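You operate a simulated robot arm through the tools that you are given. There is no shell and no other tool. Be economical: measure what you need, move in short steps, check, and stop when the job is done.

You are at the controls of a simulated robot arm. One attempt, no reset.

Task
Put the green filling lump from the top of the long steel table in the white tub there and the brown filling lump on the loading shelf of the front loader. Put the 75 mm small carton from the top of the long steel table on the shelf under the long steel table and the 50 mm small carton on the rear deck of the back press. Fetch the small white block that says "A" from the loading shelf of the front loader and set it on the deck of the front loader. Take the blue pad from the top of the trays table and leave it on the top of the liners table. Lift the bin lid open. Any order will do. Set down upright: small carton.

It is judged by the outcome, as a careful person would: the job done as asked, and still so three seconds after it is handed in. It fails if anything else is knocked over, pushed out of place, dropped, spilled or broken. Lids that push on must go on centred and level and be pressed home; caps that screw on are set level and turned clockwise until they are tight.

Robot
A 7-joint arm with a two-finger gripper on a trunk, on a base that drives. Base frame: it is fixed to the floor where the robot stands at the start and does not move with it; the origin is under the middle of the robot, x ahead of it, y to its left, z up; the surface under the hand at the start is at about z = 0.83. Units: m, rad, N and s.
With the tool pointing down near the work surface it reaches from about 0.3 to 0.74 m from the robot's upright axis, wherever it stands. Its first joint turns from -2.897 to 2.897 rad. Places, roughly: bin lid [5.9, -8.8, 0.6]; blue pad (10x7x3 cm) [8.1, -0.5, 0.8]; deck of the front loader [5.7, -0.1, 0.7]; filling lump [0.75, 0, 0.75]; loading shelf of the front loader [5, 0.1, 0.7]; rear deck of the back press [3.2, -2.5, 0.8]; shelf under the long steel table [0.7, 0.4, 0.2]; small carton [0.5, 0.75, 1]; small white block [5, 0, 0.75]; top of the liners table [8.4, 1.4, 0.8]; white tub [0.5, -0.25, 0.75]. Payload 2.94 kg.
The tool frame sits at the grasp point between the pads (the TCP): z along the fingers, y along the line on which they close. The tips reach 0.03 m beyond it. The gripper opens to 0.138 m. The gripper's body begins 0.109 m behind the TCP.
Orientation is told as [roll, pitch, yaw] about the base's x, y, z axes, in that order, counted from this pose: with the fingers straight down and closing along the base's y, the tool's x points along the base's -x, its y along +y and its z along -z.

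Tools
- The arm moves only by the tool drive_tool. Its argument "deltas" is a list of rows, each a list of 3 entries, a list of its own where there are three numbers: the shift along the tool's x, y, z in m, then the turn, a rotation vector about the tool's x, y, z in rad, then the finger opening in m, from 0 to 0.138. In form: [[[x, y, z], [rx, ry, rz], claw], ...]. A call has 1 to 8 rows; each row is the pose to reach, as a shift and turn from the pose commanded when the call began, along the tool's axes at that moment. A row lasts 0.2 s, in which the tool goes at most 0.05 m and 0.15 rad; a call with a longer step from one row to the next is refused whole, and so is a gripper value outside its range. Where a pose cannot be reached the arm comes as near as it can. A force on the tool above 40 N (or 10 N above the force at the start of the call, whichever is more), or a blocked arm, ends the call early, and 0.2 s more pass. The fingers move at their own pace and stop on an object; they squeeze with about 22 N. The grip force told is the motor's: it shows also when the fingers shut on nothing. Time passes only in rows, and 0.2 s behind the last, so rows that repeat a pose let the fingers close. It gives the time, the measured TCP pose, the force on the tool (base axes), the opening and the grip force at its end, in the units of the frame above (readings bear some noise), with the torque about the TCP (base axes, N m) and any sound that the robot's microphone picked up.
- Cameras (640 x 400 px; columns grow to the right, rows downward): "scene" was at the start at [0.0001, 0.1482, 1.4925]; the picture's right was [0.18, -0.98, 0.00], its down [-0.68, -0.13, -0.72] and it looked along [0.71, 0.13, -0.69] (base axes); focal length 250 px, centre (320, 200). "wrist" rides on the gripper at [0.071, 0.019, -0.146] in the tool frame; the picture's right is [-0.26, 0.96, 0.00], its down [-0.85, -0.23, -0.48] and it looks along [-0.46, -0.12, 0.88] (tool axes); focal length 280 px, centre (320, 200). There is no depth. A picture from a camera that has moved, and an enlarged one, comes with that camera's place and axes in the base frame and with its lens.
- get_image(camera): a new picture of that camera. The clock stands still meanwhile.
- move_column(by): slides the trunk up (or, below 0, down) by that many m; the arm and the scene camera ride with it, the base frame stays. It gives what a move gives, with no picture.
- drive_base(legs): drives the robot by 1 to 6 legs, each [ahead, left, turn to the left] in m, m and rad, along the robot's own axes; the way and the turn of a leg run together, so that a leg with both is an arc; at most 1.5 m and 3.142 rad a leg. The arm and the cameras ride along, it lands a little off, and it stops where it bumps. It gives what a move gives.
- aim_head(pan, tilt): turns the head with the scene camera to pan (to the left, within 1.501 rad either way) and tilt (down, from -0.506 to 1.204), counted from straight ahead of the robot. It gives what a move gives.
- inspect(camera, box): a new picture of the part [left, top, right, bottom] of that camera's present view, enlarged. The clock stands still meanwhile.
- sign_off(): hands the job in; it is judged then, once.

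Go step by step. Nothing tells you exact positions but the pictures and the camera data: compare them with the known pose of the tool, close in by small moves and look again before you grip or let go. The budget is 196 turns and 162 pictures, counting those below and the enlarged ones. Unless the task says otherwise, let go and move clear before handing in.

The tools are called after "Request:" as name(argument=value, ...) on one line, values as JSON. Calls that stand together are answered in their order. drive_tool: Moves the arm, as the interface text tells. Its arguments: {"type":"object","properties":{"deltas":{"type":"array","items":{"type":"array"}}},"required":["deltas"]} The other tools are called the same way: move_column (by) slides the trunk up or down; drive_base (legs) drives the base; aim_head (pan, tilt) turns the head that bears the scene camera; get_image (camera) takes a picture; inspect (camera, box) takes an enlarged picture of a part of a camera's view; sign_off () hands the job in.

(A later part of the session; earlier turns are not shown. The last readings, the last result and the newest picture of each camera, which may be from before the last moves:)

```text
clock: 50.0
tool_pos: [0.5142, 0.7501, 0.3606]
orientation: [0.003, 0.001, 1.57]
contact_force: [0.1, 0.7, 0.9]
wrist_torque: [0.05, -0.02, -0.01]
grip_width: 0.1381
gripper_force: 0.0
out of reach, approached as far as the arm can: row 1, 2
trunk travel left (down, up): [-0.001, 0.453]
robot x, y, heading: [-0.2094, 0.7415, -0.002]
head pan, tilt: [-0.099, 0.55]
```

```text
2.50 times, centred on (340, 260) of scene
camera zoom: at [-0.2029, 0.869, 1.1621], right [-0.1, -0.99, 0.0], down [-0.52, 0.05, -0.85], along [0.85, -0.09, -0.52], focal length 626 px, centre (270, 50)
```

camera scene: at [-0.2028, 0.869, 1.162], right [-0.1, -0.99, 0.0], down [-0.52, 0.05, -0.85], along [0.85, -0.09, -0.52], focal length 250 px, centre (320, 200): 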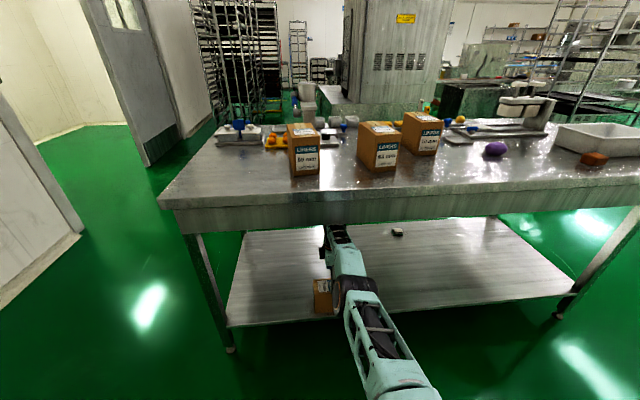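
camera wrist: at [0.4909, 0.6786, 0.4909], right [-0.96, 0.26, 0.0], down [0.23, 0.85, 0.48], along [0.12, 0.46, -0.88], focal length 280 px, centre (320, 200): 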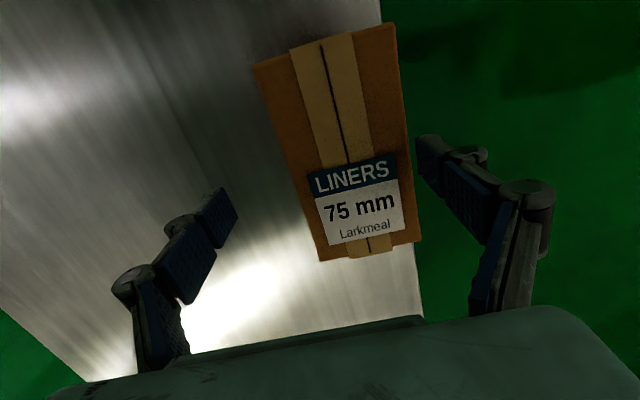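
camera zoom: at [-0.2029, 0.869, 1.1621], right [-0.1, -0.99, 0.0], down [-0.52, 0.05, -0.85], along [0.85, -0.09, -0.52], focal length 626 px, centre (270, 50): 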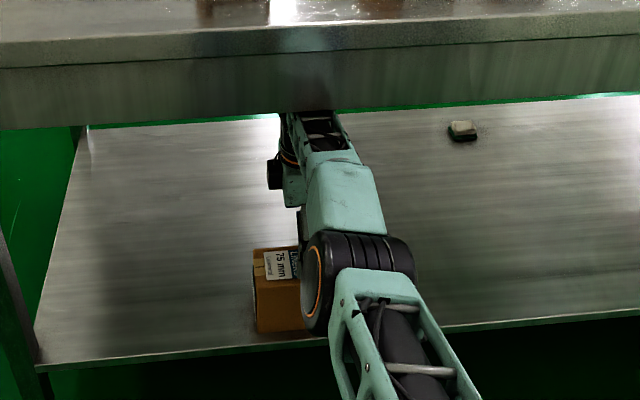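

Fingers clear the carton top by ~2 cm; backing out.

Request:
drive_base(legs=[[-0.4, 0, 0]])

Request:
move_column(by=0.349)

Request:
get_image(camera="scene")

```text
clock: 52.0
tool_pos: [0.2331, 0.7506, 0.3636]
orientation: [-0.004, 0.0, 1.57]
contact_force: [0.0, -0.7, -0.1]
wrist_torque: [-0.01, -0.03, -0.04]
grip_width: 0.138
gripper_force: 0.1
trunk travel left (down, up): [-0.001, 0.453]
robot x, y, heading: [-0.4917, 0.7458, -0.004]
head pan, tilt: [-0.099, 0.55]
stopped in leg 1: the robot was blocked; the commanded pose is now the measured one
```

```text
clock: 55.4
tool_pos: [0.2332, 0.7516, 0.712]
orientation: [-0.004, 0.0, 1.568]
contact_force: [0.1, -1.1, -0.1]
wrist_torque: [-0.02, 0.03, 0.03]
grip_width: 0.1379
gripper_force: 0.0
trunk travel left (down, up): [-0.35, 0.104]
robot x, y, heading: [-0.4981, 0.7444, -0.006]
head pan, tilt: [-0.099, 0.55]
```

```text
126 pictures are left
camera scene: at [-0.4855, 0.8699, 1.511], right [-0.1, -0.99, 0.0], down [-0.52, 0.05, -0.85], along [0.85, -0.09, -0.52], focal length 250 px, centre (320, 200)
```

scene: 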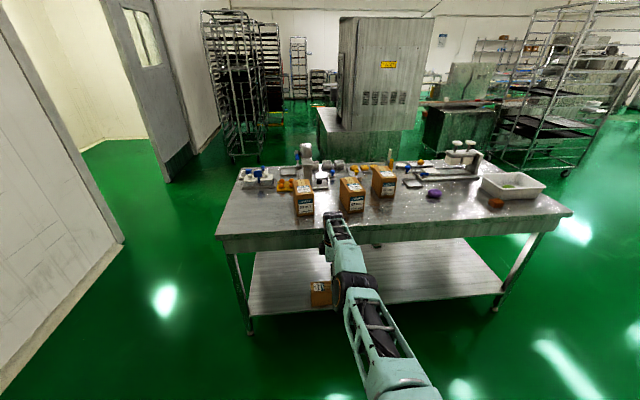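

The base touched something behind at x≈−0.49; I'll look back. First I raise and draw in the arm.

Request:
drive_tool(deltas=[[[0, 0.04, -0.03], [0, 0, 0], 0.138], [[0, 0.08, -0.06], [0, 0, 0], 0.138], [[0, 0.12, -0.09], [0, 0, 0], 0.138], [[0, 0.16, -0.12], [0, 0, 0], 0.138], [[0, 0.2, -0.15], [0, 0, 0], 0.138], [[0, 0.22, -0.19], [0, 0, 0], 0.138], [[0, 0.22, -0.24], [0, 0, 0], 0.138], [[0, 0.22, -0.29], [0, 0, 0], 0.138]])

Request:
drive_tool(deltas=[[[0, 0, -0.05], [0, 0, 0.14], 0.138], [[0, 0, -0.1], [0, 0, 0.28], 0.138], [[0, 0, -0.14], [0, 0, 0.42], 0.138], [[0, 0, -0.17], [0, 0, 0.56], 0.138], [[0, 0, -0.17], [0, 0, 0.7], 0.138], [[0, 0, -0.17], [0, 0, 0.84], 0.138], [[0, 0, -0.17], [0, 0, 0.98], 0.138], [[0, 0, -0.17], [0, 0, 1.12], 0.138]])

Request:
aim_head(pan=1.5, tilt=0.7)

Request:
get_image(camera="scene")

```text
clock: 57.2
tool_pos: [0.2225, 0.7493, 1.0369]
orientation: [0.003, 0.0, 1.569]
contact_force: [0.3, -0.9, 0.0]
wrist_torque: [0.0, 0.08, 0.0]
grip_width: 0.1379
gripper_force: 0.1
out of reach, approached as far as the arm can: row 1, 2, 3, 4, 5, 6, 7, 8
trunk travel left (down, up): [-0.35, 0.104]
robot x, y, heading: [-0.496, 0.7472, 0.001]
head pan, tilt: [-0.099, 0.55]
```

```text
clock: 59.0
tool_pos: [0.1575, 0.7239, 1.1665]
orientation: [-0.002, -0.004, 0.477]
contact_force: [0.7, -0.8, -0.5]
wrist_torque: [0.1, 0.01, -0.03]
grip_width: 0.138
gripper_force: 0.1
out of reach, approached as far as the arm can: row 1, 2, 3, 4, 5, 6, 7, 8
trunk travel left (down, up): [-0.35, 0.104]
robot x, y, heading: [-0.4933, 0.7432, -0.011]
head pan, tilt: [-0.099, 0.55]
```

```text
clock: 60.7
tool_pos: [0.1576, 0.7245, 1.1675]
orientation: [-0.002, -0.005, 0.483]
contact_force: [0.7, -0.5, 0.8]
wrist_torque: [0.03, 0.03, -0.01]
grip_width: 0.138
gripper_force: 0.1
trunk travel left (down, up): [-0.35, 0.104]
robot x, y, heading: [-0.4974, 0.7461, -0.004]
head pan, tilt: [1.499, 0.7]
```

```text
125 pictures are left
camera scene: at [-0.5685, 0.9638, 1.4979], right [1.0, -0.07, 0.0], down [-0.05, -0.64, -0.77], along [0.06, 0.76, -0.64], focal length 250 px, centre (320, 200)
```

scene: 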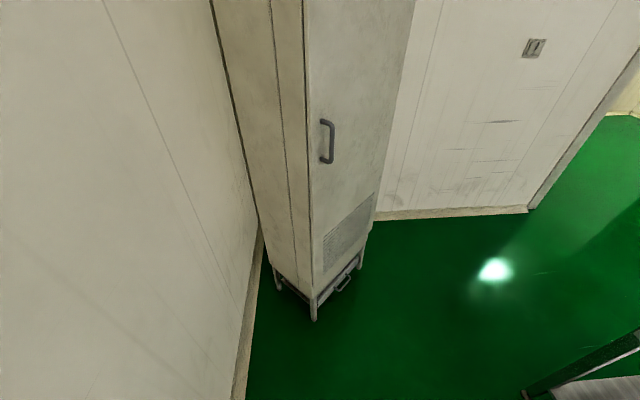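

Only the wall is behind — fine. The arm seems to lag in an awkward stretched posture; I draw it in further and look at it.

Request:
drive_tool(deltas=[[[0.03, 0, 0], [0, 0, 0.1], 0.138], [[0.06, 0, 0], [0, 0, 0.2], 0.138], [[0.09, 0, 0], [0, 0, 0.3], 0.138], [[0.12, 0, 0], [0, 0, 0.4], 0.138], [[0.14, 0, 0], [0, 0, 0.45], 0.138], [[0.14, 0, 0], [0, 0, 0.45], 0.138]])

Request:
aim_head(pan=0.1, tilt=0.7)

Request:
get_image(camera="scene")

```text
clock: 62.1
tool_pos: [0.0305, 0.666, 1.1666]
orientation: [0.001, -0.004, -0.004]
contact_force: [-0.9, 0.2, -0.6]
wrist_torque: [0.02, 0.05, 0.01]
grip_width: 0.1381
gripper_force: 0.2
trunk travel left (down, up): [-0.35, 0.104]
robot x, y, heading: [-0.4917, 0.7473, -0.008]
head pan, tilt: [1.499, 0.7]
```

```text
clock: 63.6
tool_pos: [0.0311, 0.6643, 1.1657]
orientation: [0.0, -0.004, 0.0]
contact_force: [0.2, -0.6, -0.7]
wrist_torque: [0.0, -0.01, 0.0]
grip_width: 0.138
gripper_force: 0.1
trunk travel left (down, up): [-0.35, 0.104]
robot x, y, heading: [-0.4936, 0.7463, -0.003]
head pan, tilt: [0.099, 0.7]
```

```text
124 pictures are left
camera scene: at [-0.4903, 0.8873, 1.4979], right [0.1, -1.0, 0.0], down [-0.64, -0.06, -0.76], along [0.76, 0.07, -0.64], focal length 250 px, centre (320, 200)
```

scene: 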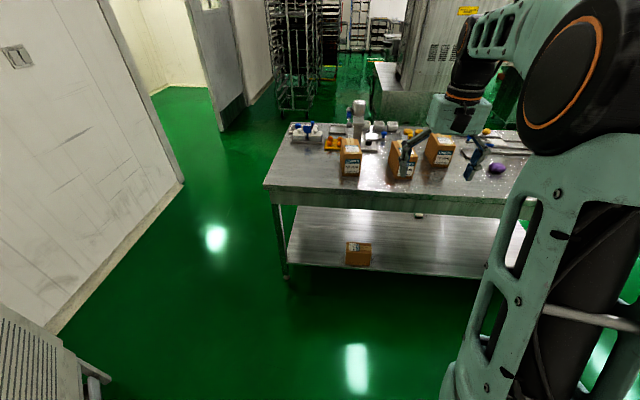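

The carton stands on the shelf and the arm is normal again. Drive back to the table for the 50 mm carton.

Request:
drive_base(legs=[[0.5, 0, 0]])

Request:
drive_tool(deltas=[[[-0.005, 0.045, 0], [0, 0, -0.05], 0.138], [[-0.01, 0.09, 0], [0, 0, -0.1], 0.138], [[-0.02, 0.135, 0], [0, 0, -0.1], 0.138], [[-0.03, 0.18, 0], [0, 0, -0.1], 0.138], [[-0.03, 0.18, 0.03], [0, 0, -0.1], 0.138]])

Request:
get_image(camera="wrist")

```text
clock: 66.6
tool_pos: [0.5339, 0.6649, 1.1656]
orientation: [0.0, -0.002, 0.002]
contact_force: [0.5, 0.1, 0.0]
wrist_torque: [0.0, 0.01, 0.02]
grip_width: 0.1379
gripper_force: 0.0
trunk travel left (down, up): [-0.35, 0.104]
robot x, y, heading: [0.0074, 0.7456, -0.001]
head pan, tilt: [0.099, 0.7]
```

```text
clock: 67.8
tool_pos: [0.5632, 0.8445, 1.1339]
orientation: [0.001, -0.003, 0.101]
contact_force: [0.2, 0.4, -0.3]
wrist_torque: [0.01, 0.0, 0.0]
grip_width: 0.1378
gripper_force: 0.1
trunk travel left (down, up): [-0.35, 0.104]
robot x, y, heading: [0.0087, 0.7461, -0.006]
head pan, tilt: [0.099, 0.7]
```

```text
123 pictures are left
camera wrist: at [0.4901, 0.8561, 1.2782], right [0.16, 0.99, 0.0], down [0.87, -0.14, 0.48], along [0.47, -0.08, -0.88], focal length 280 px, centre (320, 200)
```

wrist: 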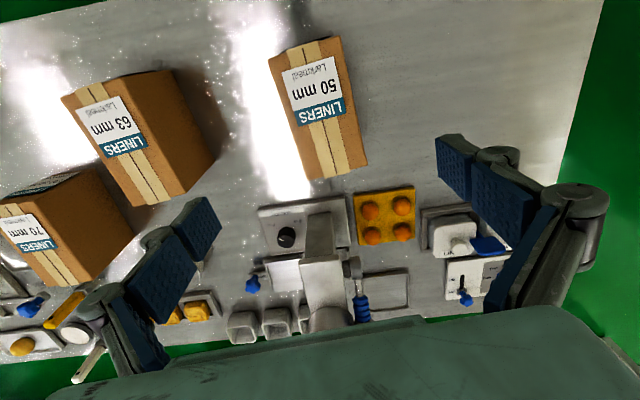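

Carton 50 centre (0.559,0.847), yaw ≈0.13. Descend and grip.

Request:
drive_tool(deltas=[[[0.004, 0.002, 0.045], [0, 0, -0.03], 0.138], [[0.004, 0.002, 0.09], [0, 0, -0.03], 0.138], [[0.004, 0.002, 0.135], [0, 0, -0.03], 0.138], [[0.004, 0.002, 0.18], [0, 0, -0.03], 0.138], [[0.004, 0.002, 0.226], [0, 0, -0.03], 0.138], [[0.004, 0.002, 0.226], [0, 0, -0.03], 0.09], [[0.004, 0.002, 0.226], [0, 0, -0.03], 0.05], [[0.004, 0.002, 0.226], [0, 0, -0.03], 0.05]])

Request:
drive_tool(deltas=[[[0, 0, 0], [0, 0, 0], 0.05], [[0, 0, -0.04], [0, 0, 0], 0.05], [[0, 0, -0.09], [0, 0, 0], 0.05], [[0, 0, -0.14], [0, 0, 0], 0.05], [[0, 0, -0.19], [0, 0, 0], 0.05]])

Request:
get_image(camera="wrist")

```text
clock: 69.6
tool_pos: [0.5606, 0.8461, 0.9097]
orientation: [0.001, -0.004, 0.131]
contact_force: [0.6, 1.0, -0.7]
wrist_torque: [0.19, -0.18, 0.0]
grip_width: 0.0815
gripper_force: 21.7
trunk travel left (down, up): [-0.35, 0.104]
robot x, y, heading: [0.0107, 0.7424, 0.002]
head pan, tilt: [0.099, 0.7]
```

```text
clock: 70.8
tool_pos: [0.5583, 0.8475, 1.0995]
orientation: [0.001, -0.002, 0.133]
contact_force: [-1.0, 0.3, -3.8]
wrist_torque: [-0.02, 0.01, 0.01]
grip_width: 0.0816
gripper_force: 21.8
trunk travel left (down, up): [-0.35, 0.104]
robot x, y, heading: [0.0069, 0.7482, -0.001]
head pan, tilt: [0.099, 0.7]
```

```text
122 pictures are left
camera wrist: at [0.4848, 0.856, 1.2439], right [0.13, 0.99, 0.0], down [0.87, -0.12, 0.48], along [0.47, -0.06, -0.88], focal length 280 px, centre (320, 200)
```

wrist: 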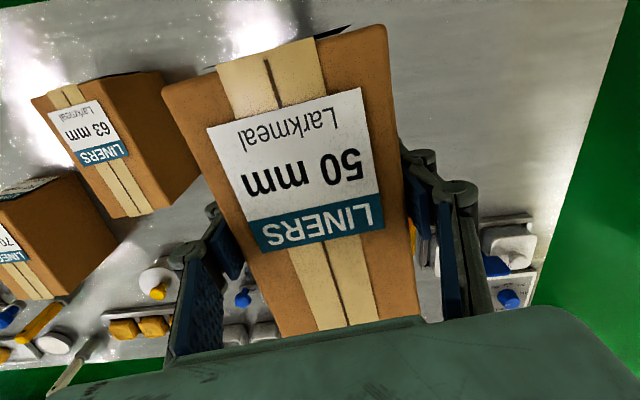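

Carton 50 held and lifted. I draw it in a bit, then drive right past the table's end and look toward the back press.

Request:
drive_tool(deltas=[[[0.04, -0.03, -0.02], [0, 0, 0.05], 0.05], [[0.08, -0.06, -0.04], [0, 0, 0.1], 0.05], [[0.1, -0.09, -0.04], [0, 0, 0.13], 0.05], [[0.1, -0.12, -0.04], [0, 0, 0.13], 0.05]])

Request:
drive_base(legs=[[0, -1.5, 0], [0, -0.5, 0]])

Request:
aim_head(pan=0.0, tilt=0.3)

Request:
get_image(camera="scene")

Request:
aim_head(pan=-0.9, tilt=0.3)

Request:
get_image(camera="scene")

```text
refused: row 1 steps farther than a row can; nothing moved
```

```text
clock: 88.6
tool_pos: [0.541, -1.1625, 1.0996]
orientation: [0.0, -0.004, 0.12]
contact_force: [0.7, 0.4, -2.2]
wrist_torque: [0.0, 0.01, 0.0]
grip_width: 0.0818
gripper_force: 22.1
trunk travel left (down, up): [-0.35, 0.104]
robot x, y, heading: [-0.0115, -1.2567, -0.012]
head pan, tilt: [0.099, 0.7]
```

```text
clock: 89.5
tool_pos: [0.5411, -1.1625, 1.0979]
orientation: [0.0, -0.004, 0.119]
contact_force: [0.1, -0.7, -3.7]
wrist_torque: [0.0, -0.01, 0.0]
grip_width: 0.0818
gripper_force: 22.4
trunk travel left (down, up): [-0.35, 0.104]
robot x, y, heading: [-0.011, -1.258, -0.014]
head pan, tilt: [0.0, 0.3]
```

```text
121 pictures are left
camera scene: at [0.0042, -1.1255, 1.534], right [-0.01, -1.0, 0.0], down [-0.3, 0.0, -0.95], along [0.95, -0.01, -0.3], focal length 250 px, centre (320, 200)
```

scene: 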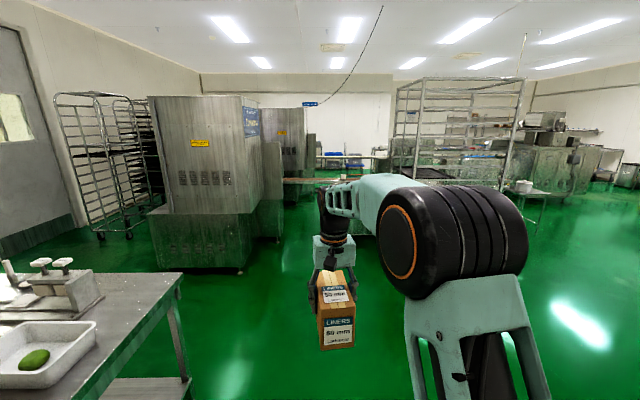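

```text
clock: 90.7
tool_pos: [0.5413, -1.1619, 1.0985]
orientation: [0.001, -0.004, 0.119]
contact_force: [1.0, -1.2, -3.0]
wrist_torque: [0.02, -0.03, 0.0]
grip_width: 0.0817
gripper_force: 21.7
trunk travel left (down, up): [-0.35, 0.104]
robot x, y, heading: [-0.0111, -1.2554, -0.012]
head pan, tilt: [-0.901, 0.3]
```

```text
120 pictures are left
camera scene: at [-0.0321, -1.1981, 1.534], right [-0.79, -0.61, 0.0], down [-0.18, 0.23, -0.96], along [0.58, -0.76, -0.3], focal length 250 px, centre (320, 200)
```

scene: 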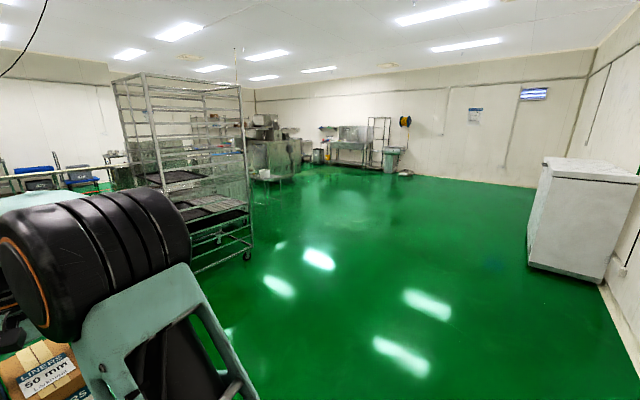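

The way ahead between the big cabinet and the wire rack is free. I go ahead 1.3 m and look right for the back press.

Request:
drive_base(legs=[[1.3, 0, 0.013]])

Request:
aim_head(pan=-0.8, tilt=0.35)

Request:
get_image(camera="scene")

Request:
aim_head(pan=0.1, tilt=0.35)

Request:
get_image(camera="scene")

```text
clock: 97.2
tool_pos: [1.8387, -1.162, 1.1]
orientation: [0.001, -0.002, 0.132]
contact_force: [-0.8, -0.1, -2.6]
wrist_torque: [0.03, -0.03, -0.02]
grip_width: 0.0814
gripper_force: 22.0
trunk travel left (down, up): [-0.35, 0.104]
robot x, y, heading: [1.2883, -1.2654, 0.002]
head pan, tilt: [-0.901, 0.3]
```

```text
clock: 97.9
tool_pos: [1.8393, -1.1638, 1.0996]
orientation: [0.0, -0.002, 0.133]
contact_force: [0.0, -0.5, -3.9]
wrist_torque: [0.0, -0.04, 0.0]
grip_width: 0.0817
gripper_force: 21.7
trunk travel left (down, up): [-0.35, 0.104]
robot x, y, heading: [1.293, -1.2664, 0.003]
head pan, tilt: [-0.799, 0.351]
```

```text
119 pictures are left
camera scene: at [1.2735, -1.2003, 1.5293], right [-0.72, -0.7, 0.0], down [-0.24, 0.25, -0.94], along [0.65, -0.67, -0.34], focal length 250 px, centre (320, 200)
```

scene: 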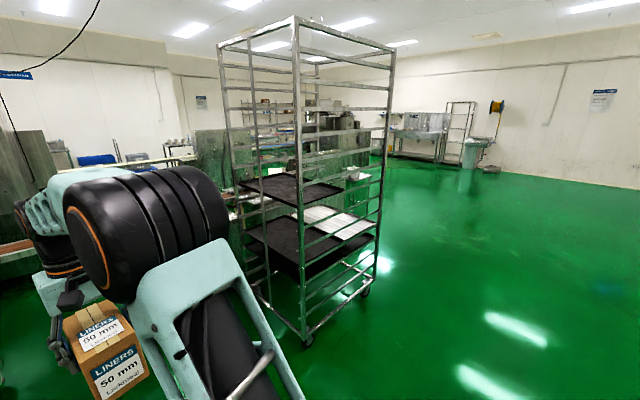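

```text
clock: 99.1
tool_pos: [1.8397, -1.1632, 1.0995]
orientation: [0.0, -0.003, 0.133]
contact_force: [0.2, -0.2, -3.3]
wrist_torque: [0.02, -0.01, 0.02]
grip_width: 0.0818
gripper_force: 22.2
trunk travel left (down, up): [-0.35, 0.104]
robot x, y, heading: [1.29, -1.2703, -0.003]
head pan, tilt: [0.099, 0.351]
```

```text
118 pictures are left
camera scene: at [1.3013, -1.1243, 1.5293], right [0.1, -1.0, 0.0], down [-0.34, -0.03, -0.94], along [0.93, 0.09, -0.34], focal length 250 px, centre (320, 200)
```

scene: 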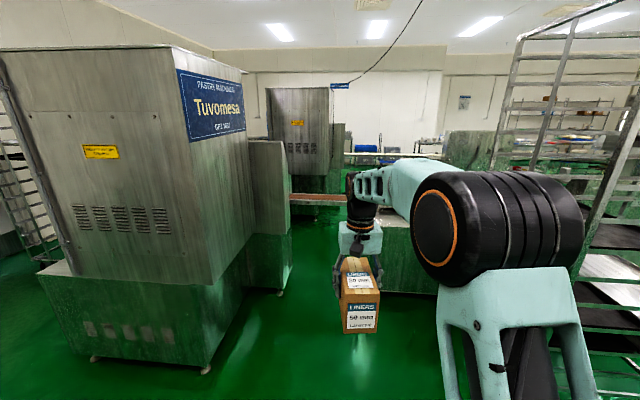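

The mottled machine beyond the rack should be the back press, but my own arm hides it. I turn right in place so that it lies on my free left side.

Request:
drive_base(legs=[[0, 0, -1.3]])

Request:
aim_head(pan=0.95, tilt=0.35)

Request:
get_image(camera="scene")

```text
clock: 102.7
tool_pos: [1.5426, -1.7665, 1.099]
orientation: [-0.001, -0.002, -1.152]
contact_force: [0.4, 0.6, -3.4]
wrist_torque: [-0.02, -0.02, 0.0]
grip_width: 0.0816
gripper_force: 22.5
trunk travel left (down, up): [-0.35, 0.104]
robot x, y, heading: [1.2925, -1.2653, -1.286]
head pan, tilt: [0.099, 0.351]
```

```text
clock: 103.8
tool_pos: [1.5427, -1.766, 1.0994]
orientation: [0.0, -0.002, -1.152]
contact_force: [-0.5, 0.1, -3.5]
wrist_torque: [0.0, 0.0, -0.03]
grip_width: 0.0817
gripper_force: 21.8
trunk travel left (down, up): [-0.35, 0.104]
robot x, y, heading: [1.2922, -1.2629, -1.284]
head pan, tilt: [0.949, 0.351]
```

```text
117 pictures are left
camera scene: at [1.4835, -1.1851, 1.5293], right [-0.33, -0.94, 0.0], down [-0.32, 0.11, -0.94], along [0.89, -0.31, -0.34], focal length 250 px, centre (320, 200)
```

scene: 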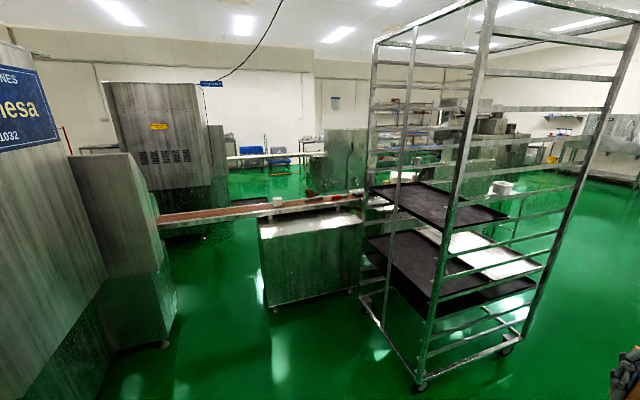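

Now I see a low cabinet with a steel top, near a red belt. I zoom in.

Request:
inspect(camera="scene", box=[150, 100, 390, 260])

Request:
inspect(camera="scene", box=[340, 80, 580, 240])

```text
2.50 times, centred on (270, 180) of scene
camera zoom: at [1.4835, -1.1851, 1.5293], right [-0.33, -0.94, 0.0], down [-0.32, 0.11, -0.94], along [0.89, -0.31, -0.34], focal length 626 px, centre (445, 250)
```

zoom: 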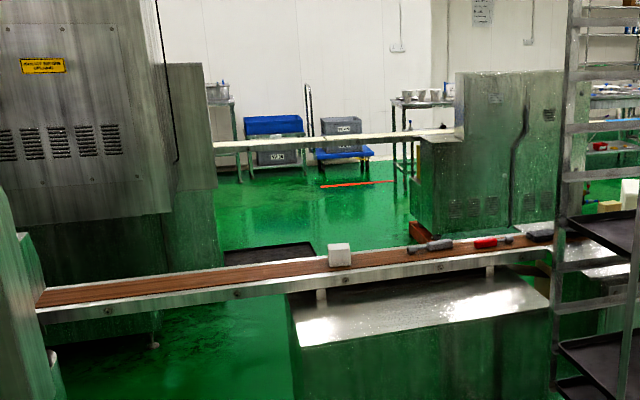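

```text
2.50 times, centred on (460, 160) of scene
camera zoom: at [1.4835, -1.1851, 1.5293], right [-0.33, -0.94, 0.0], down [-0.32, 0.11, -0.94], along [0.89, -0.31, -0.34], focal length 626 px, centre (-30, 300)
```

zoom: 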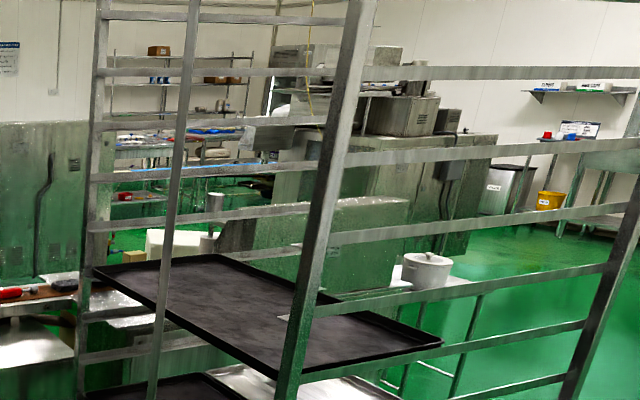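

The belt line crosses ahead, and the press deck near (3.2,−2.5) is behind the rack. I drive down the free floor on the right, past the rack, to see it from the other side.

Request:
drive_base(legs=[[0, 0, -0.28], [1.3, 0, 0], [1.2, 0, 0], [0, 0, 0.5]])

Request:
aim_head(pan=1.3, tilt=0.35)

Request:
get_image(camera="scene")

```text
clock: 118.4
tool_pos: [1.6562, -4.2086, 1.0989]
orientation: [0.001, 0.0, -0.939]
contact_force: [0.3, -0.5, -4.0]
wrist_torque: [-0.04, 0.01, 0.01]
grip_width: 0.0817
gripper_force: 21.9
trunk travel left (down, up): [-0.35, 0.104]
robot x, y, heading: [1.3039, -3.7693, -1.068]
head pan, tilt: [0.949, 0.351]
```

```text
clock: 119.3
tool_pos: [1.6553, -4.2075, 1.0997]
orientation: [-0.001, -0.002, -0.94]
contact_force: [0.5, -0.1, -3.2]
wrist_torque: [0.0, -0.01, -0.05]
grip_width: 0.0818
gripper_force: 22.3
trunk travel left (down, up): [-0.35, 0.104]
robot x, y, heading: [1.3008, -3.7747, -1.074]
head pan, tilt: [1.3, 0.351]
```

```text
114 pictures are left
camera scene: at [1.4725, -3.6196, 1.5293], right [0.23, -0.97, 0.0], down [-0.34, -0.08, -0.94], along [0.91, 0.21, -0.34], focal length 250 px, centre (320, 200)
```

scene: 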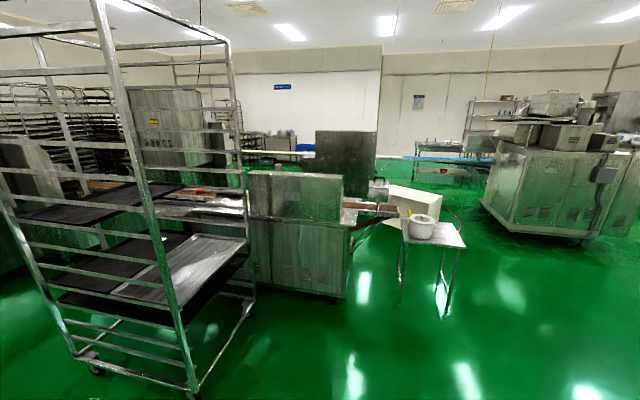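

The back press is now visible beside the rack. I zoom in to find its rear deck.

Request:
inspect(camera="scene", box=[140, 130, 380, 300])

```text
2.35 times, centred on (260, 215) of scene
camera zoom: at [1.4725, -3.6196, 1.5293], right [0.23, -0.97, 0.0], down [-0.34, -0.08, -0.94], along [0.91, 0.21, -0.34], focal length 589 px, centre (461, 165)
```

zoom: 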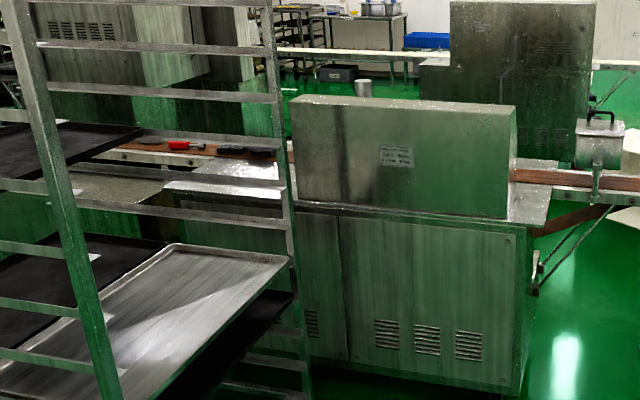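

The deck is to the left of the press body, right behind the rack. I zoom in further on it.

Request:
inspect(camera="scene", box=[170, 165, 270, 235])

```text
5.71 times, centred on (220, 200) of scene
camera zoom: at [1.4725, -3.6196, 1.5293], right [0.23, -0.97, 0.0], down [-0.34, -0.08, -0.94], along [0.91, 0.21, -0.34], focal length 1431 px, centre (891, 200)
```

zoom: 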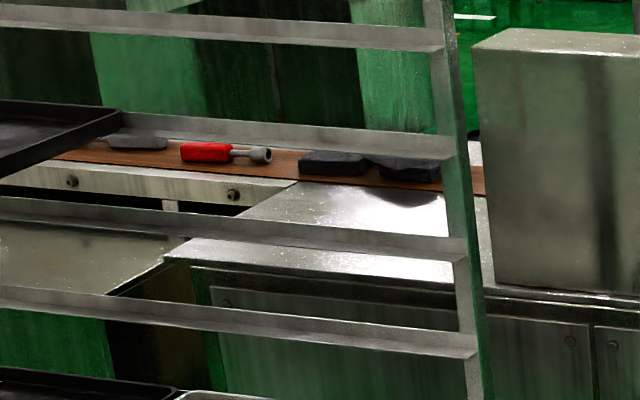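

The deck spans about x 2.98–3.29, y −2.74…−2.26, with the rack directly to the west and the belt to the east. East side access looks feasible, so I circle south around the small table and look.

Request:
drive_base(legs=[[0, 0, 1.07], [0, -1.3, 0], [1.4, 0, 0], [1.2, 0, 0]])

Request:
aim_head(pan=1.2, tilt=0.35)

Request:
get_image(camera="scene")

Request:
aim_head(pan=0.3, tilt=0.35)

Request:
get_image(camera="scene")

```text
clock: 145.8
tool_pos: [4.4533, -4.9074, 1.0975]
orientation: [0.001, -0.002, 0.154]
contact_force: [-0.2, 0.3, -3.1]
wrist_torque: [-0.01, -0.01, 0.0]
grip_width: 0.0816
gripper_force: 21.9
trunk travel left (down, up): [-0.35, 0.104]
robot x, y, heading: [3.9066, -5.0222, 0.019]
head pan, tilt: [1.3, 0.351]
```

```text
clock: 146.5
tool_pos: [4.4543, -4.9073, 1.0988]
orientation: [-0.001, -0.003, 0.153]
contact_force: [-0.4, 0.4, -4.2]
wrist_torque: [0.02, 0.0, 0.02]
grip_width: 0.0815
gripper_force: 21.8
trunk travel left (down, up): [-0.35, 0.104]
robot x, y, heading: [3.9076, -5.0217, 0.022]
head pan, tilt: [1.201, 0.351]
```

```text
111 pictures are left
camera scene: at [3.8552, -4.8015, 1.5293], right [0.94, -0.34, 0.0], down [-0.12, -0.32, -0.94], along [0.32, 0.88, -0.34], focal length 250 px, centre (320, 200)
```

scene: 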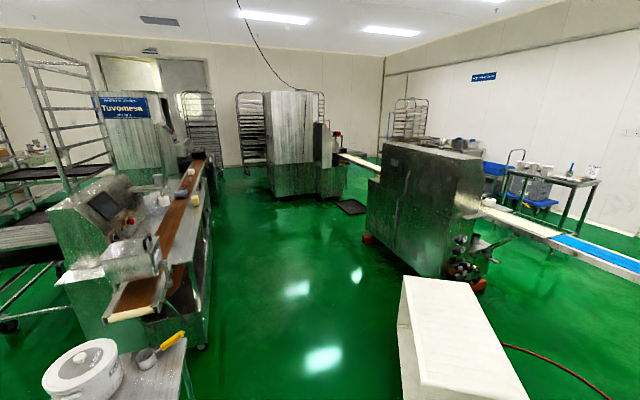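

```text
clock: 147.7
tool_pos: [4.4549, -4.9065, 1.0982]
orientation: [0.0, -0.004, 0.15]
contact_force: [0.2, 0.4, -3.4]
wrist_torque: [0.04, 0.01, -0.01]
grip_width: 0.0817
gripper_force: 22.2
trunk travel left (down, up): [-0.35, 0.104]
robot x, y, heading: [3.9075, -5.0209, 0.021]
head pan, tilt: [0.3, 0.351]
```

```text
110 pictures are left
camera scene: at [3.9116, -4.8597, 1.5293], right [0.31, -0.95, 0.0], down [-0.33, -0.11, -0.94], along [0.89, 0.3, -0.34], focal length 250 px, centre (320, 200)
```

scene: 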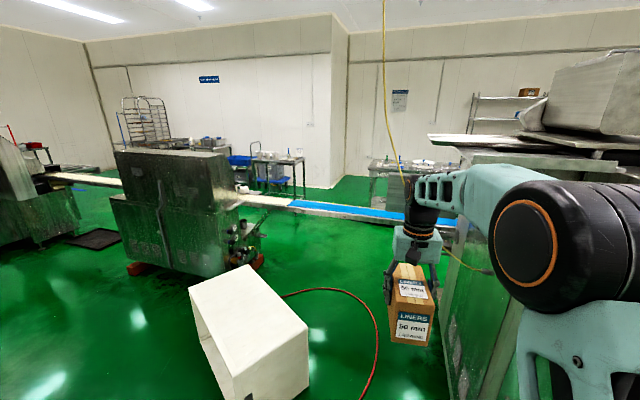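

The corridor between the press line (x<3.55) and the white box (x>4.6) is free. I turn north and drive up it alongside the press.

Request:
drive_base(legs=[[0, 0, 1.55], [0, -0.15, 0], [1.5, 0, 0], [1.1, 0, 0]])

Request:
aim_head(pan=1.45, tilt=0.7)

Request:
get_image(camera="scene")

```text
clock: 165.7
tool_pos: [4.014, -1.8748, 1.0996]
orientation: [0.001, -0.002, 1.681]
contact_force: [0.1, 0.9, -3.5]
wrist_torque: [0.02, 0.01, 0.01]
grip_width: 0.0815
gripper_force: 21.8
trunk travel left (down, up): [-0.35, 0.104]
robot x, y, heading: [4.109, -2.4241, 1.547]
head pan, tilt: [0.3, 0.351]
```

```text
clock: 167.0
tool_pos: [4.0126, -1.8749, 1.0985]
orientation: [0.0, -0.004, 1.681]
contact_force: [0.2, 0.7, -3.4]
wrist_torque: [0.01, -0.01, 0.02]
grip_width: 0.0818
gripper_force: 22.4
trunk travel left (down, up): [-0.35, 0.104]
robot x, y, heading: [4.1027, -2.4249, 1.551]
head pan, tilt: [1.45, 0.7]
```

```text
109 pictures are left
camera scene: at [3.8822, -2.4929, 1.498], right [0.14, 0.99, 0.0], down [0.64, -0.09, -0.77], along [-0.76, 0.11, -0.64], focal length 250 px, centre (320, 200)
```

scene: 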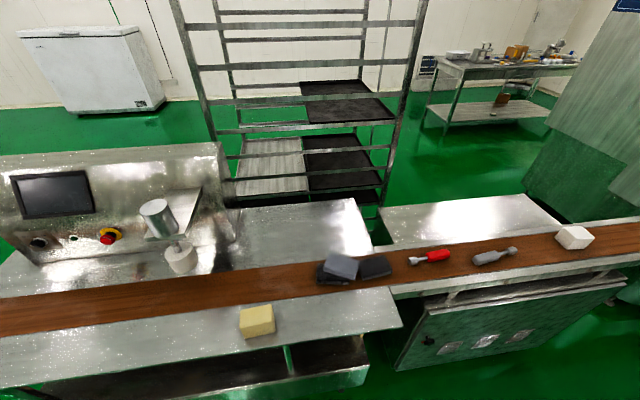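

The rear deck is the steel plate behind the belt: x≈3.03–3.33, y≈−2.71…−2.23, z≈0.78. I turn to face it, and yaw the tool 90° so that the carton's long side is along y.

Request:
drive_base(legs=[[0, 0, 1.59], [0.12, 0, 0]])

Request:
drive_tool(deltas=[[[0, 0, 0], [0, 0, -0.145], 0.05], [[0, 0, 0], [0, 0, -0.29], 0.05], [[0, 0, 0], [0, 0, -0.435], 0.05], [[0, 0, 0], [0, 0, -0.58], 0.05], [[0, 0, 0], [0, 0, -0.725], 0.05], [[0, 0, 0], [0, 0, -0.87], 0.05], [[0, 0, 0], [0, 0, -1.015], 0.05], [[0, 0, 0], [0, 0, -1.16], 0.05]])

Request:
aim_head(pan=0.0, tilt=0.8)

Request:
get_image(camera="scene")

```text
clock: 172.2
tool_pos: [3.4352, -2.5388, 1.0981]
orientation: [0.001, -0.002, -2.993]
contact_force: [0.2, -0.7, -4.1]
wrist_torque: [-0.01, 0.0, -0.02]
grip_width: 0.0818
gripper_force: 21.8
trunk travel left (down, up): [-0.35, 0.104]
robot x, y, heading: [3.98, -2.4278, -3.129]
head pan, tilt: [1.45, 0.7]
```

```text
clock: 174.0
tool_pos: [3.4341, -2.5396, 1.0987]
orientation: [-0.002, -0.001, -1.833]
contact_force: [-0.8, -0.3, -2.5]
wrist_torque: [-0.01, -0.03, 0.0]
grip_width: 0.0817
gripper_force: 22.0
trunk travel left (down, up): [-0.35, 0.104]
robot x, y, heading: [3.9852, -2.4313, -3.126]
head pan, tilt: [1.45, 0.7]
```

```text
clock: 175.5
tool_pos: [3.4344, -2.5385, 1.0987]
orientation: [-0.002, 0.0, -1.835]
contact_force: [-0.6, 0.6, -4.6]
wrist_torque: [0.02, 0.0, -0.01]
grip_width: 0.0818
gripper_force: 22.6
trunk travel left (down, up): [-0.35, 0.104]
robot x, y, heading: [3.984, -2.4247, -3.127]
head pan, tilt: [0.0, 0.799]
```

```text
108 pictures are left
camera scene: at [3.9833, -2.5653, 1.4897], right [-0.01, 1.0, 0.0], down [0.72, 0.01, -0.7], along [-0.7, -0.01, -0.72], focal length 250 px, centre (320, 200)
```

scene: 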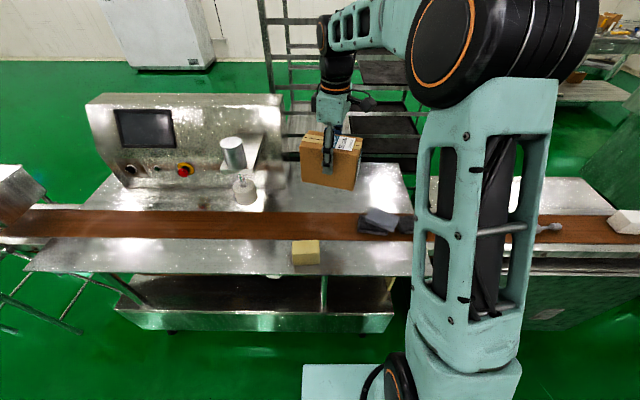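

I drive 5 cm ahead, then move the carton over the deck target (3.24,−2.455).

Request:
drive_base(legs=[[0.05, 0, -0.015]])

Request:
drive_tool(deltas=[[[0.011, -0.04, 0], [0, 0, -0.13], 0.05], [[0.022, -0.08, 0], [0, 0, -0.264], 0.05], [[0.033, -0.12, 0], [0, 0, -0.264], 0.05], [[0.0435, -0.161, 0], [0, 0, -0.264], 0.05]])

Request:
get_image(camera="scene")

Request:
get_image(camera="wrist")

```text
clock: 176.4
tool_pos: [3.3827, -2.5307, 1.098]
orientation: [-0.002, 0.0, -1.85]
contact_force: [-0.3, 0.2, -3.2]
wrist_torque: [0.0, -0.03, 0.0]
grip_width: 0.0817
gripper_force: 22.2
trunk travel left (down, up): [-0.35, 0.104]
robot x, y, heading: [3.9335, -2.4308, 3.143]
head pan, tilt: [0.0, 0.799]
```

```text
clock: 177.4
tool_pos: [3.2392, -2.4456, 1.0957]
orientation: [0.004, 0.0, -1.585]
contact_force: [-0.1, 0.5, -2.6]
wrist_torque: [0.0, -0.05, -0.02]
grip_width: 0.0812
gripper_force: 21.1
trunk travel left (down, up): [-0.35, 0.104]
robot x, y, heading: [3.937, -2.4262, 3.14]
head pan, tilt: [0.0, 0.799]
```

```text
107 pictures are left
camera scene: at [3.9298, -2.5654, 1.4897], right [0.0, 1.0, 0.0], down [0.72, 0.0, -0.7], along [-0.7, 0.0, -0.72], focal length 250 px, centre (320, 200)
```

scene: 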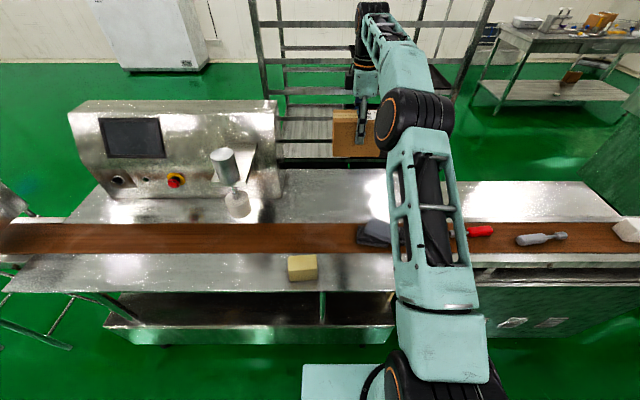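

```text
106 pictures are left
camera wrist: at [3.2593, -2.3749, 1.2407], right [0.96, -0.28, 0.0], down [-0.24, -0.85, 0.47], along [-0.13, -0.46, -0.88], focal length 280 px, centre (320, 200)
```

wrist: 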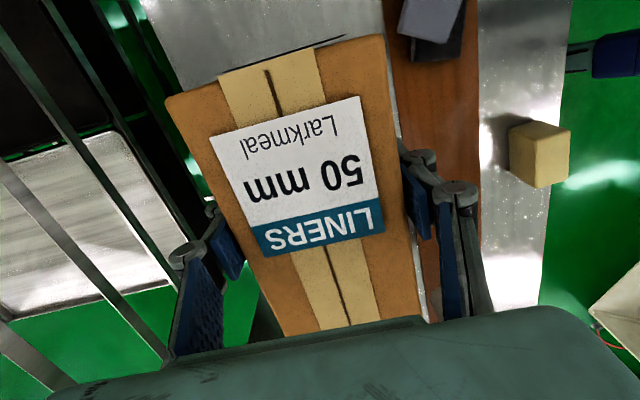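

The carton is over the deck (deck x 3.05–3.355). Lowering until contact.

Request:
drive_tool(deltas=[[[0, 0, 0.05], [0, 0, 0], 0.05], [[0, 0, 0.1], [0, 0, 0], 0.05], [[0, 0, 0.15], [0, 0, 0], 0.05], [[0, 0, 0.19], [0, 0, 0], 0.05], [[0, 0, 0.205], [0, 0, 0], 0.05], [[0, 0, 0.215], [0, 0, 0], 0.05], [[0, 0, 0.225], [0, 0, 0], 0.05]])

```text
clock: 179.1
tool_pos: [3.2394, -2.4438, 0.8729]
orientation: [-0.002, 0.001, -1.587]
contact_force: [-0.1, 0.2, -3.0]
wrist_torque: [0.01, 0.01, -0.02]
grip_width: 0.0818
gripper_force: 22.8
trunk travel left (down, up): [-0.35, 0.104]
robot x, y, heading: [3.9323, -2.4306, 3.136]
head pan, tilt: [0.0, 0.799]
```

Request:
drive_tool(deltas=[[[0, 0, 0.008], [0, 0, 0], 0.05], [[0, 0, 0.014], [0, 0, 0], 0.05], [[0, 0, 0.02], [0, 0, 0], 0.05], [[0, 0, 0.026], [0, 0, 0], 0.05], [[0, 0, 0.032], [0, 0, 0], 0.05]])

Request:
get_image(camera="scene")

```text
clock: 180.2
tool_pos: [3.2387, -2.4434, 0.8438]
orientation: [-0.008, 0.001, -1.586]
contact_force: [0.0, -0.1, 17.1]
wrist_torque: [-0.05, 0.03, 0.01]
grip_width: 0.0818
gripper_force: 22.0
trunk travel left (down, up): [-0.35, 0.104]
robot x, y, heading: [3.9326, -2.4274, 3.138]
head pan, tilt: [0.0, 0.799]
```

```text
105 pictures are left
camera scene: at [3.9339, -2.5654, 1.4898], right [0.0, 1.0, 0.0], down [0.72, 0.0, -0.7], along [-0.7, 0.0, -0.72], focal length 250 px, centre (320, 200)
```

scene: 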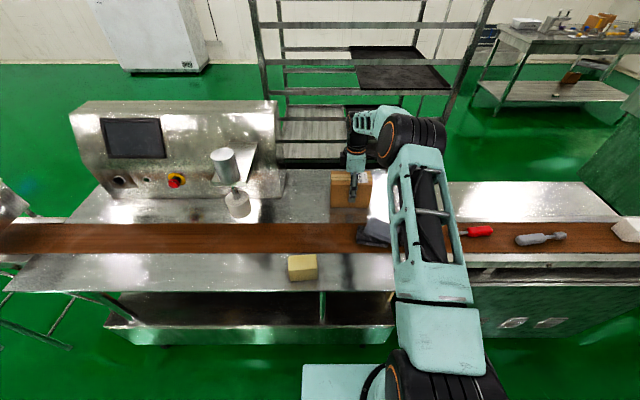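

Contact. Release and lift clear.

Request:
drive_tool(deltas=[[[0, 0, -0.002], [0, 0, 0], 0.09], [[0, 0, -0.002], [0, 0, 0], 0.11], [[0, 0, -0.002], [0, 0, 0], 0.115], [[0, 0, -0.04], [0, 0, 0], 0.115], [[0, 0, -0.09], [0, 0, 0], 0.115], [[0, 0, -0.14], [0, 0, 0], 0.115], [[0, 0, -0.19], [0, 0, 0], 0.115], [[0, 0, -0.24], [0, 0, 0], 0.115]])

Request:
get_image(camera="wrist")

```text
clock: 182.1
tool_pos: [3.2409, -2.4441, 1.0822]
orientation: [-0.001, -0.001, -1.586]
contact_force: [0.5, 0.0, 0.1]
wrist_torque: [0.0, -0.04, 0.02]
grip_width: 0.1151
gripper_force: 0.0
trunk travel left (down, up): [-0.35, 0.104]
robot x, y, heading: [3.9347, -2.4275, 3.136]
head pan, tilt: [0.0, 0.799]
```

```text
104 pictures are left
camera wrist: at [3.2622, -2.3744, 1.2266], right [0.96, -0.28, 0.0], down [-0.24, -0.85, 0.48], along [-0.13, -0.46, -0.88], focal length 280 px, centre (320, 200)
```

wrist: 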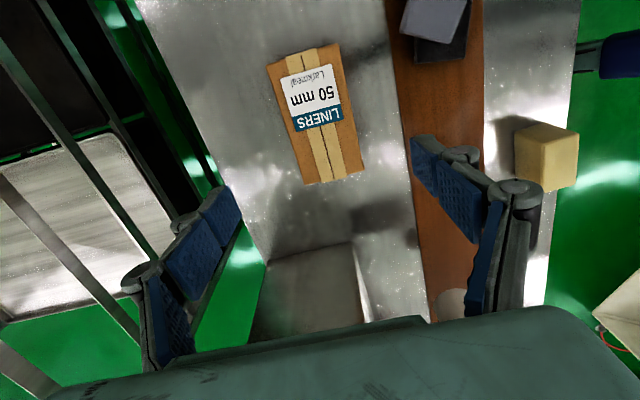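

Carton 50 stands on the rear deck. I retract the arm, un-yaw, and turn toward the front loader around (5,0).

Request:
drive_tool(deltas=[[[0, 0.03, 0], [0, 0, 0.145], 0.115], [[0, 0.06, 0], [0, 0, 0.29], 0.115], [[0, 0.09, 0], [0, 0, 0.435], 0.115], [[0, 0.12, 0], [0, 0, 0.58], 0.115], [[0, 0.15, 0], [0, 0, 0.725], 0.115], [[0, 0.18, 0], [0, 0, 0.87], 0.115], [[0, 0.2, 0], [0, 0, 1.015], 0.115], [[0, 0.22, 0], [0, 0, 1.16], 0.115]])

Request:
drive_tool(deltas=[[[0, 0, 0], [0, 0, 0.13], 0.115], [[0, 0, 0], [0, 0, 0.26], 0.115], [[0, 0, 0], [0, 0, 0.395], 0.115]])

Request:
drive_base(legs=[[-0.2, 0, 0], [0, 0, -1.57]])

Request:
aim_head(pan=0.0, tilt=0.3)

Request:
get_image(camera="scene")

Request:
aim_head(pan=-0.7, tilt=0.3)

Request:
get_image(camera="scene")

```text
clock: 183.8
tool_pos: [3.4606, -2.4489, 1.085]
orientation: [-0.003, -0.002, -2.751]
contact_force: [1.7, 0.6, -0.3]
wrist_torque: [0.0, 0.0, 0.01]
grip_width: 0.115
gripper_force: 0.1
trunk travel left (down, up): [-0.35, 0.104]
robot x, y, heading: [3.9337, -2.4292, 3.143]
head pan, tilt: [0.0, 0.799]
```

```text
clock: 184.7
tool_pos: [3.4606, -2.4474, 1.0822]
orientation: [0.0, -0.003, 3.139]
contact_force: [-0.2, -0.5, -0.7]
wrist_torque: [0.0, 0.02, 0.01]
grip_width: 0.1149
gripper_force: 0.0
trunk travel left (down, up): [-0.35, 0.104]
robot x, y, heading: [3.9327, -2.4265, 3.143]
head pan, tilt: [0.0, 0.799]
```

```text
clock: 190.1
tool_pos: [4.1107, -1.956, 1.083]
orientation: [0.0, -0.002, 1.58]
contact_force: [-0.3, -0.3, -0.9]
wrist_torque: [0.02, 0.01, 0.01]
grip_width: 0.1148
gripper_force: 0.2
trunk travel left (down, up): [-0.35, 0.104]
robot x, y, heading: [4.1307, -2.4296, 1.573]
head pan, tilt: [0.0, 0.799]
```

```text
clock: 191.0
tool_pos: [4.1102, -1.958, 1.0819]
orientation: [0.001, -0.001, 1.58]
contact_force: [-0.2, 0.1, -0.5]
wrist_torque: [0.0, 0.02, 0.0]
grip_width: 0.1149
gripper_force: 0.1
trunk travel left (down, up): [-0.35, 0.104]
robot x, y, heading: [4.1327, -2.4242, 1.575]
head pan, tilt: [0.0, 0.3]
```

```text
103 pictures are left
camera scene: at [3.9972, -2.4185, 1.534], right [1.0, 0.01, 0.0], down [0.0, -0.3, -0.95], along [-0.01, 0.95, -0.3], focal length 250 px, centre (320, 200)
```

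scene: 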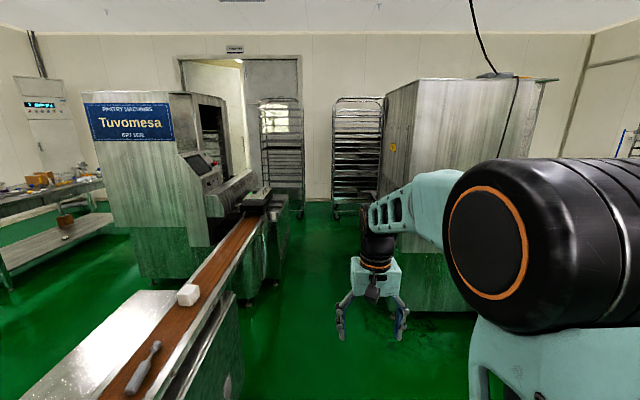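

```text
clock: 192.1
tool_pos: [4.1091, -1.9567, 1.0826]
orientation: [0.0, -0.002, 1.579]
contact_force: [0.0, 0.2, 0.3]
wrist_torque: [-0.01, 0.01, 0.01]
grip_width: 0.1151
gripper_force: 0.1
trunk travel left (down, up): [-0.35, 0.104]
robot x, y, heading: [4.1339, -2.4277, 1.58]
head pan, tilt: [-0.7, 0.3]
```

```text
102 pictures are left
camera scene: at [4.0575, -2.44, 1.534], right [0.77, -0.64, 0.0], down [-0.19, -0.23, -0.96], along [0.61, 0.74, -0.3], focal length 250 px, centre (320, 200)
```

scene: 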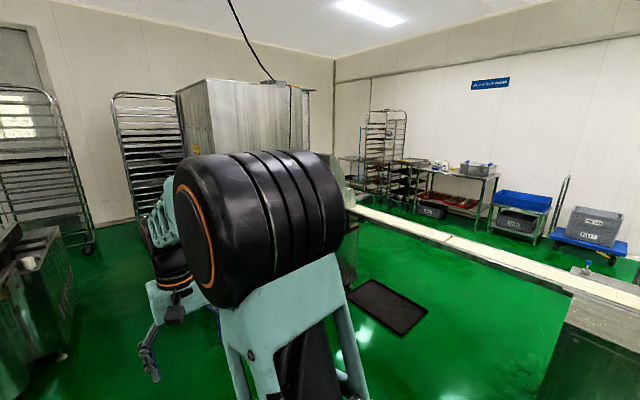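

The second cabinet (front loader) has its west wall here; its shelf must open elsewhere. I go further north up the aisle and look around it.

Request:
drive_base(legs=[[1.5, 0.1, 0], [0.9, 0, 0]])

Request:
aim_head(pan=-0.9, tilt=0.3)

Request:
get_image(camera="scene")

Request:
aim_head(pan=0.2, tilt=0.3)

Request:
get_image(camera="scene")

```text
refused: leg 1 is longer than a leg can be; nothing moved
```

```text
clock: 192.8
tool_pos: [4.1096, -1.957, 1.0829]
orientation: [0.0, -0.001, 1.579]
contact_force: [0.1, -0.9, 0.6]
wrist_torque: [0.01, 0.0, 0.03]
grip_width: 0.115
gripper_force: 0.1
trunk travel left (down, up): [-0.35, 0.104]
robot x, y, heading: [4.1296, -2.4293, 1.578]
head pan, tilt: [-0.901, 0.3]
```

```text
101 pictures are left
camera scene: at [4.0706, -2.4533, 1.534], right [0.63, -0.78, 0.0], down [-0.23, -0.19, -0.96], along [0.74, 0.6, -0.3], focal length 250 px, centre (320, 200)
```

scene: 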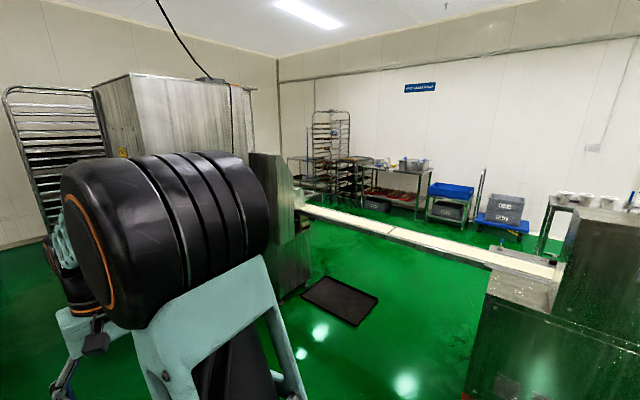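

```text
clock: 194.1
tool_pos: [4.1095, -1.9565, 1.0822]
orientation: [0.0, -0.002, 1.578]
contact_force: [-1.0, 0.0, 0.3]
wrist_torque: [0.0, 0.01, 0.0]
grip_width: 0.115
gripper_force: 0.0
trunk travel left (down, up): [-0.35, 0.104]
robot x, y, heading: [4.1319, -2.4293, 1.578]
head pan, tilt: [0.201, 0.3]
```

```text
100 pictures are left
camera scene: at [3.9787, -2.4205, 1.534], right [0.98, 0.21, 0.0], down [0.06, -0.29, -0.96], along [-0.2, 0.93, -0.3], focal length 250 px, centre (320, 200)
```

scene: 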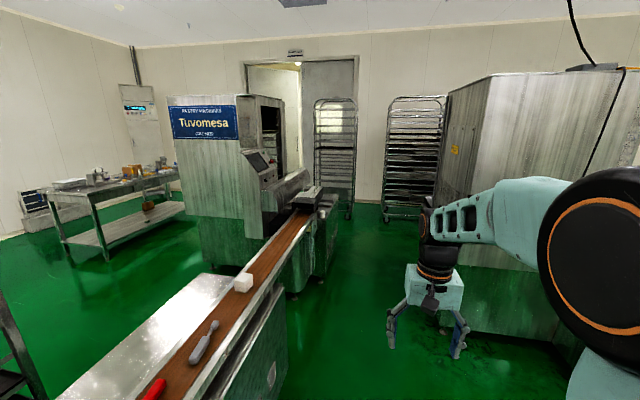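

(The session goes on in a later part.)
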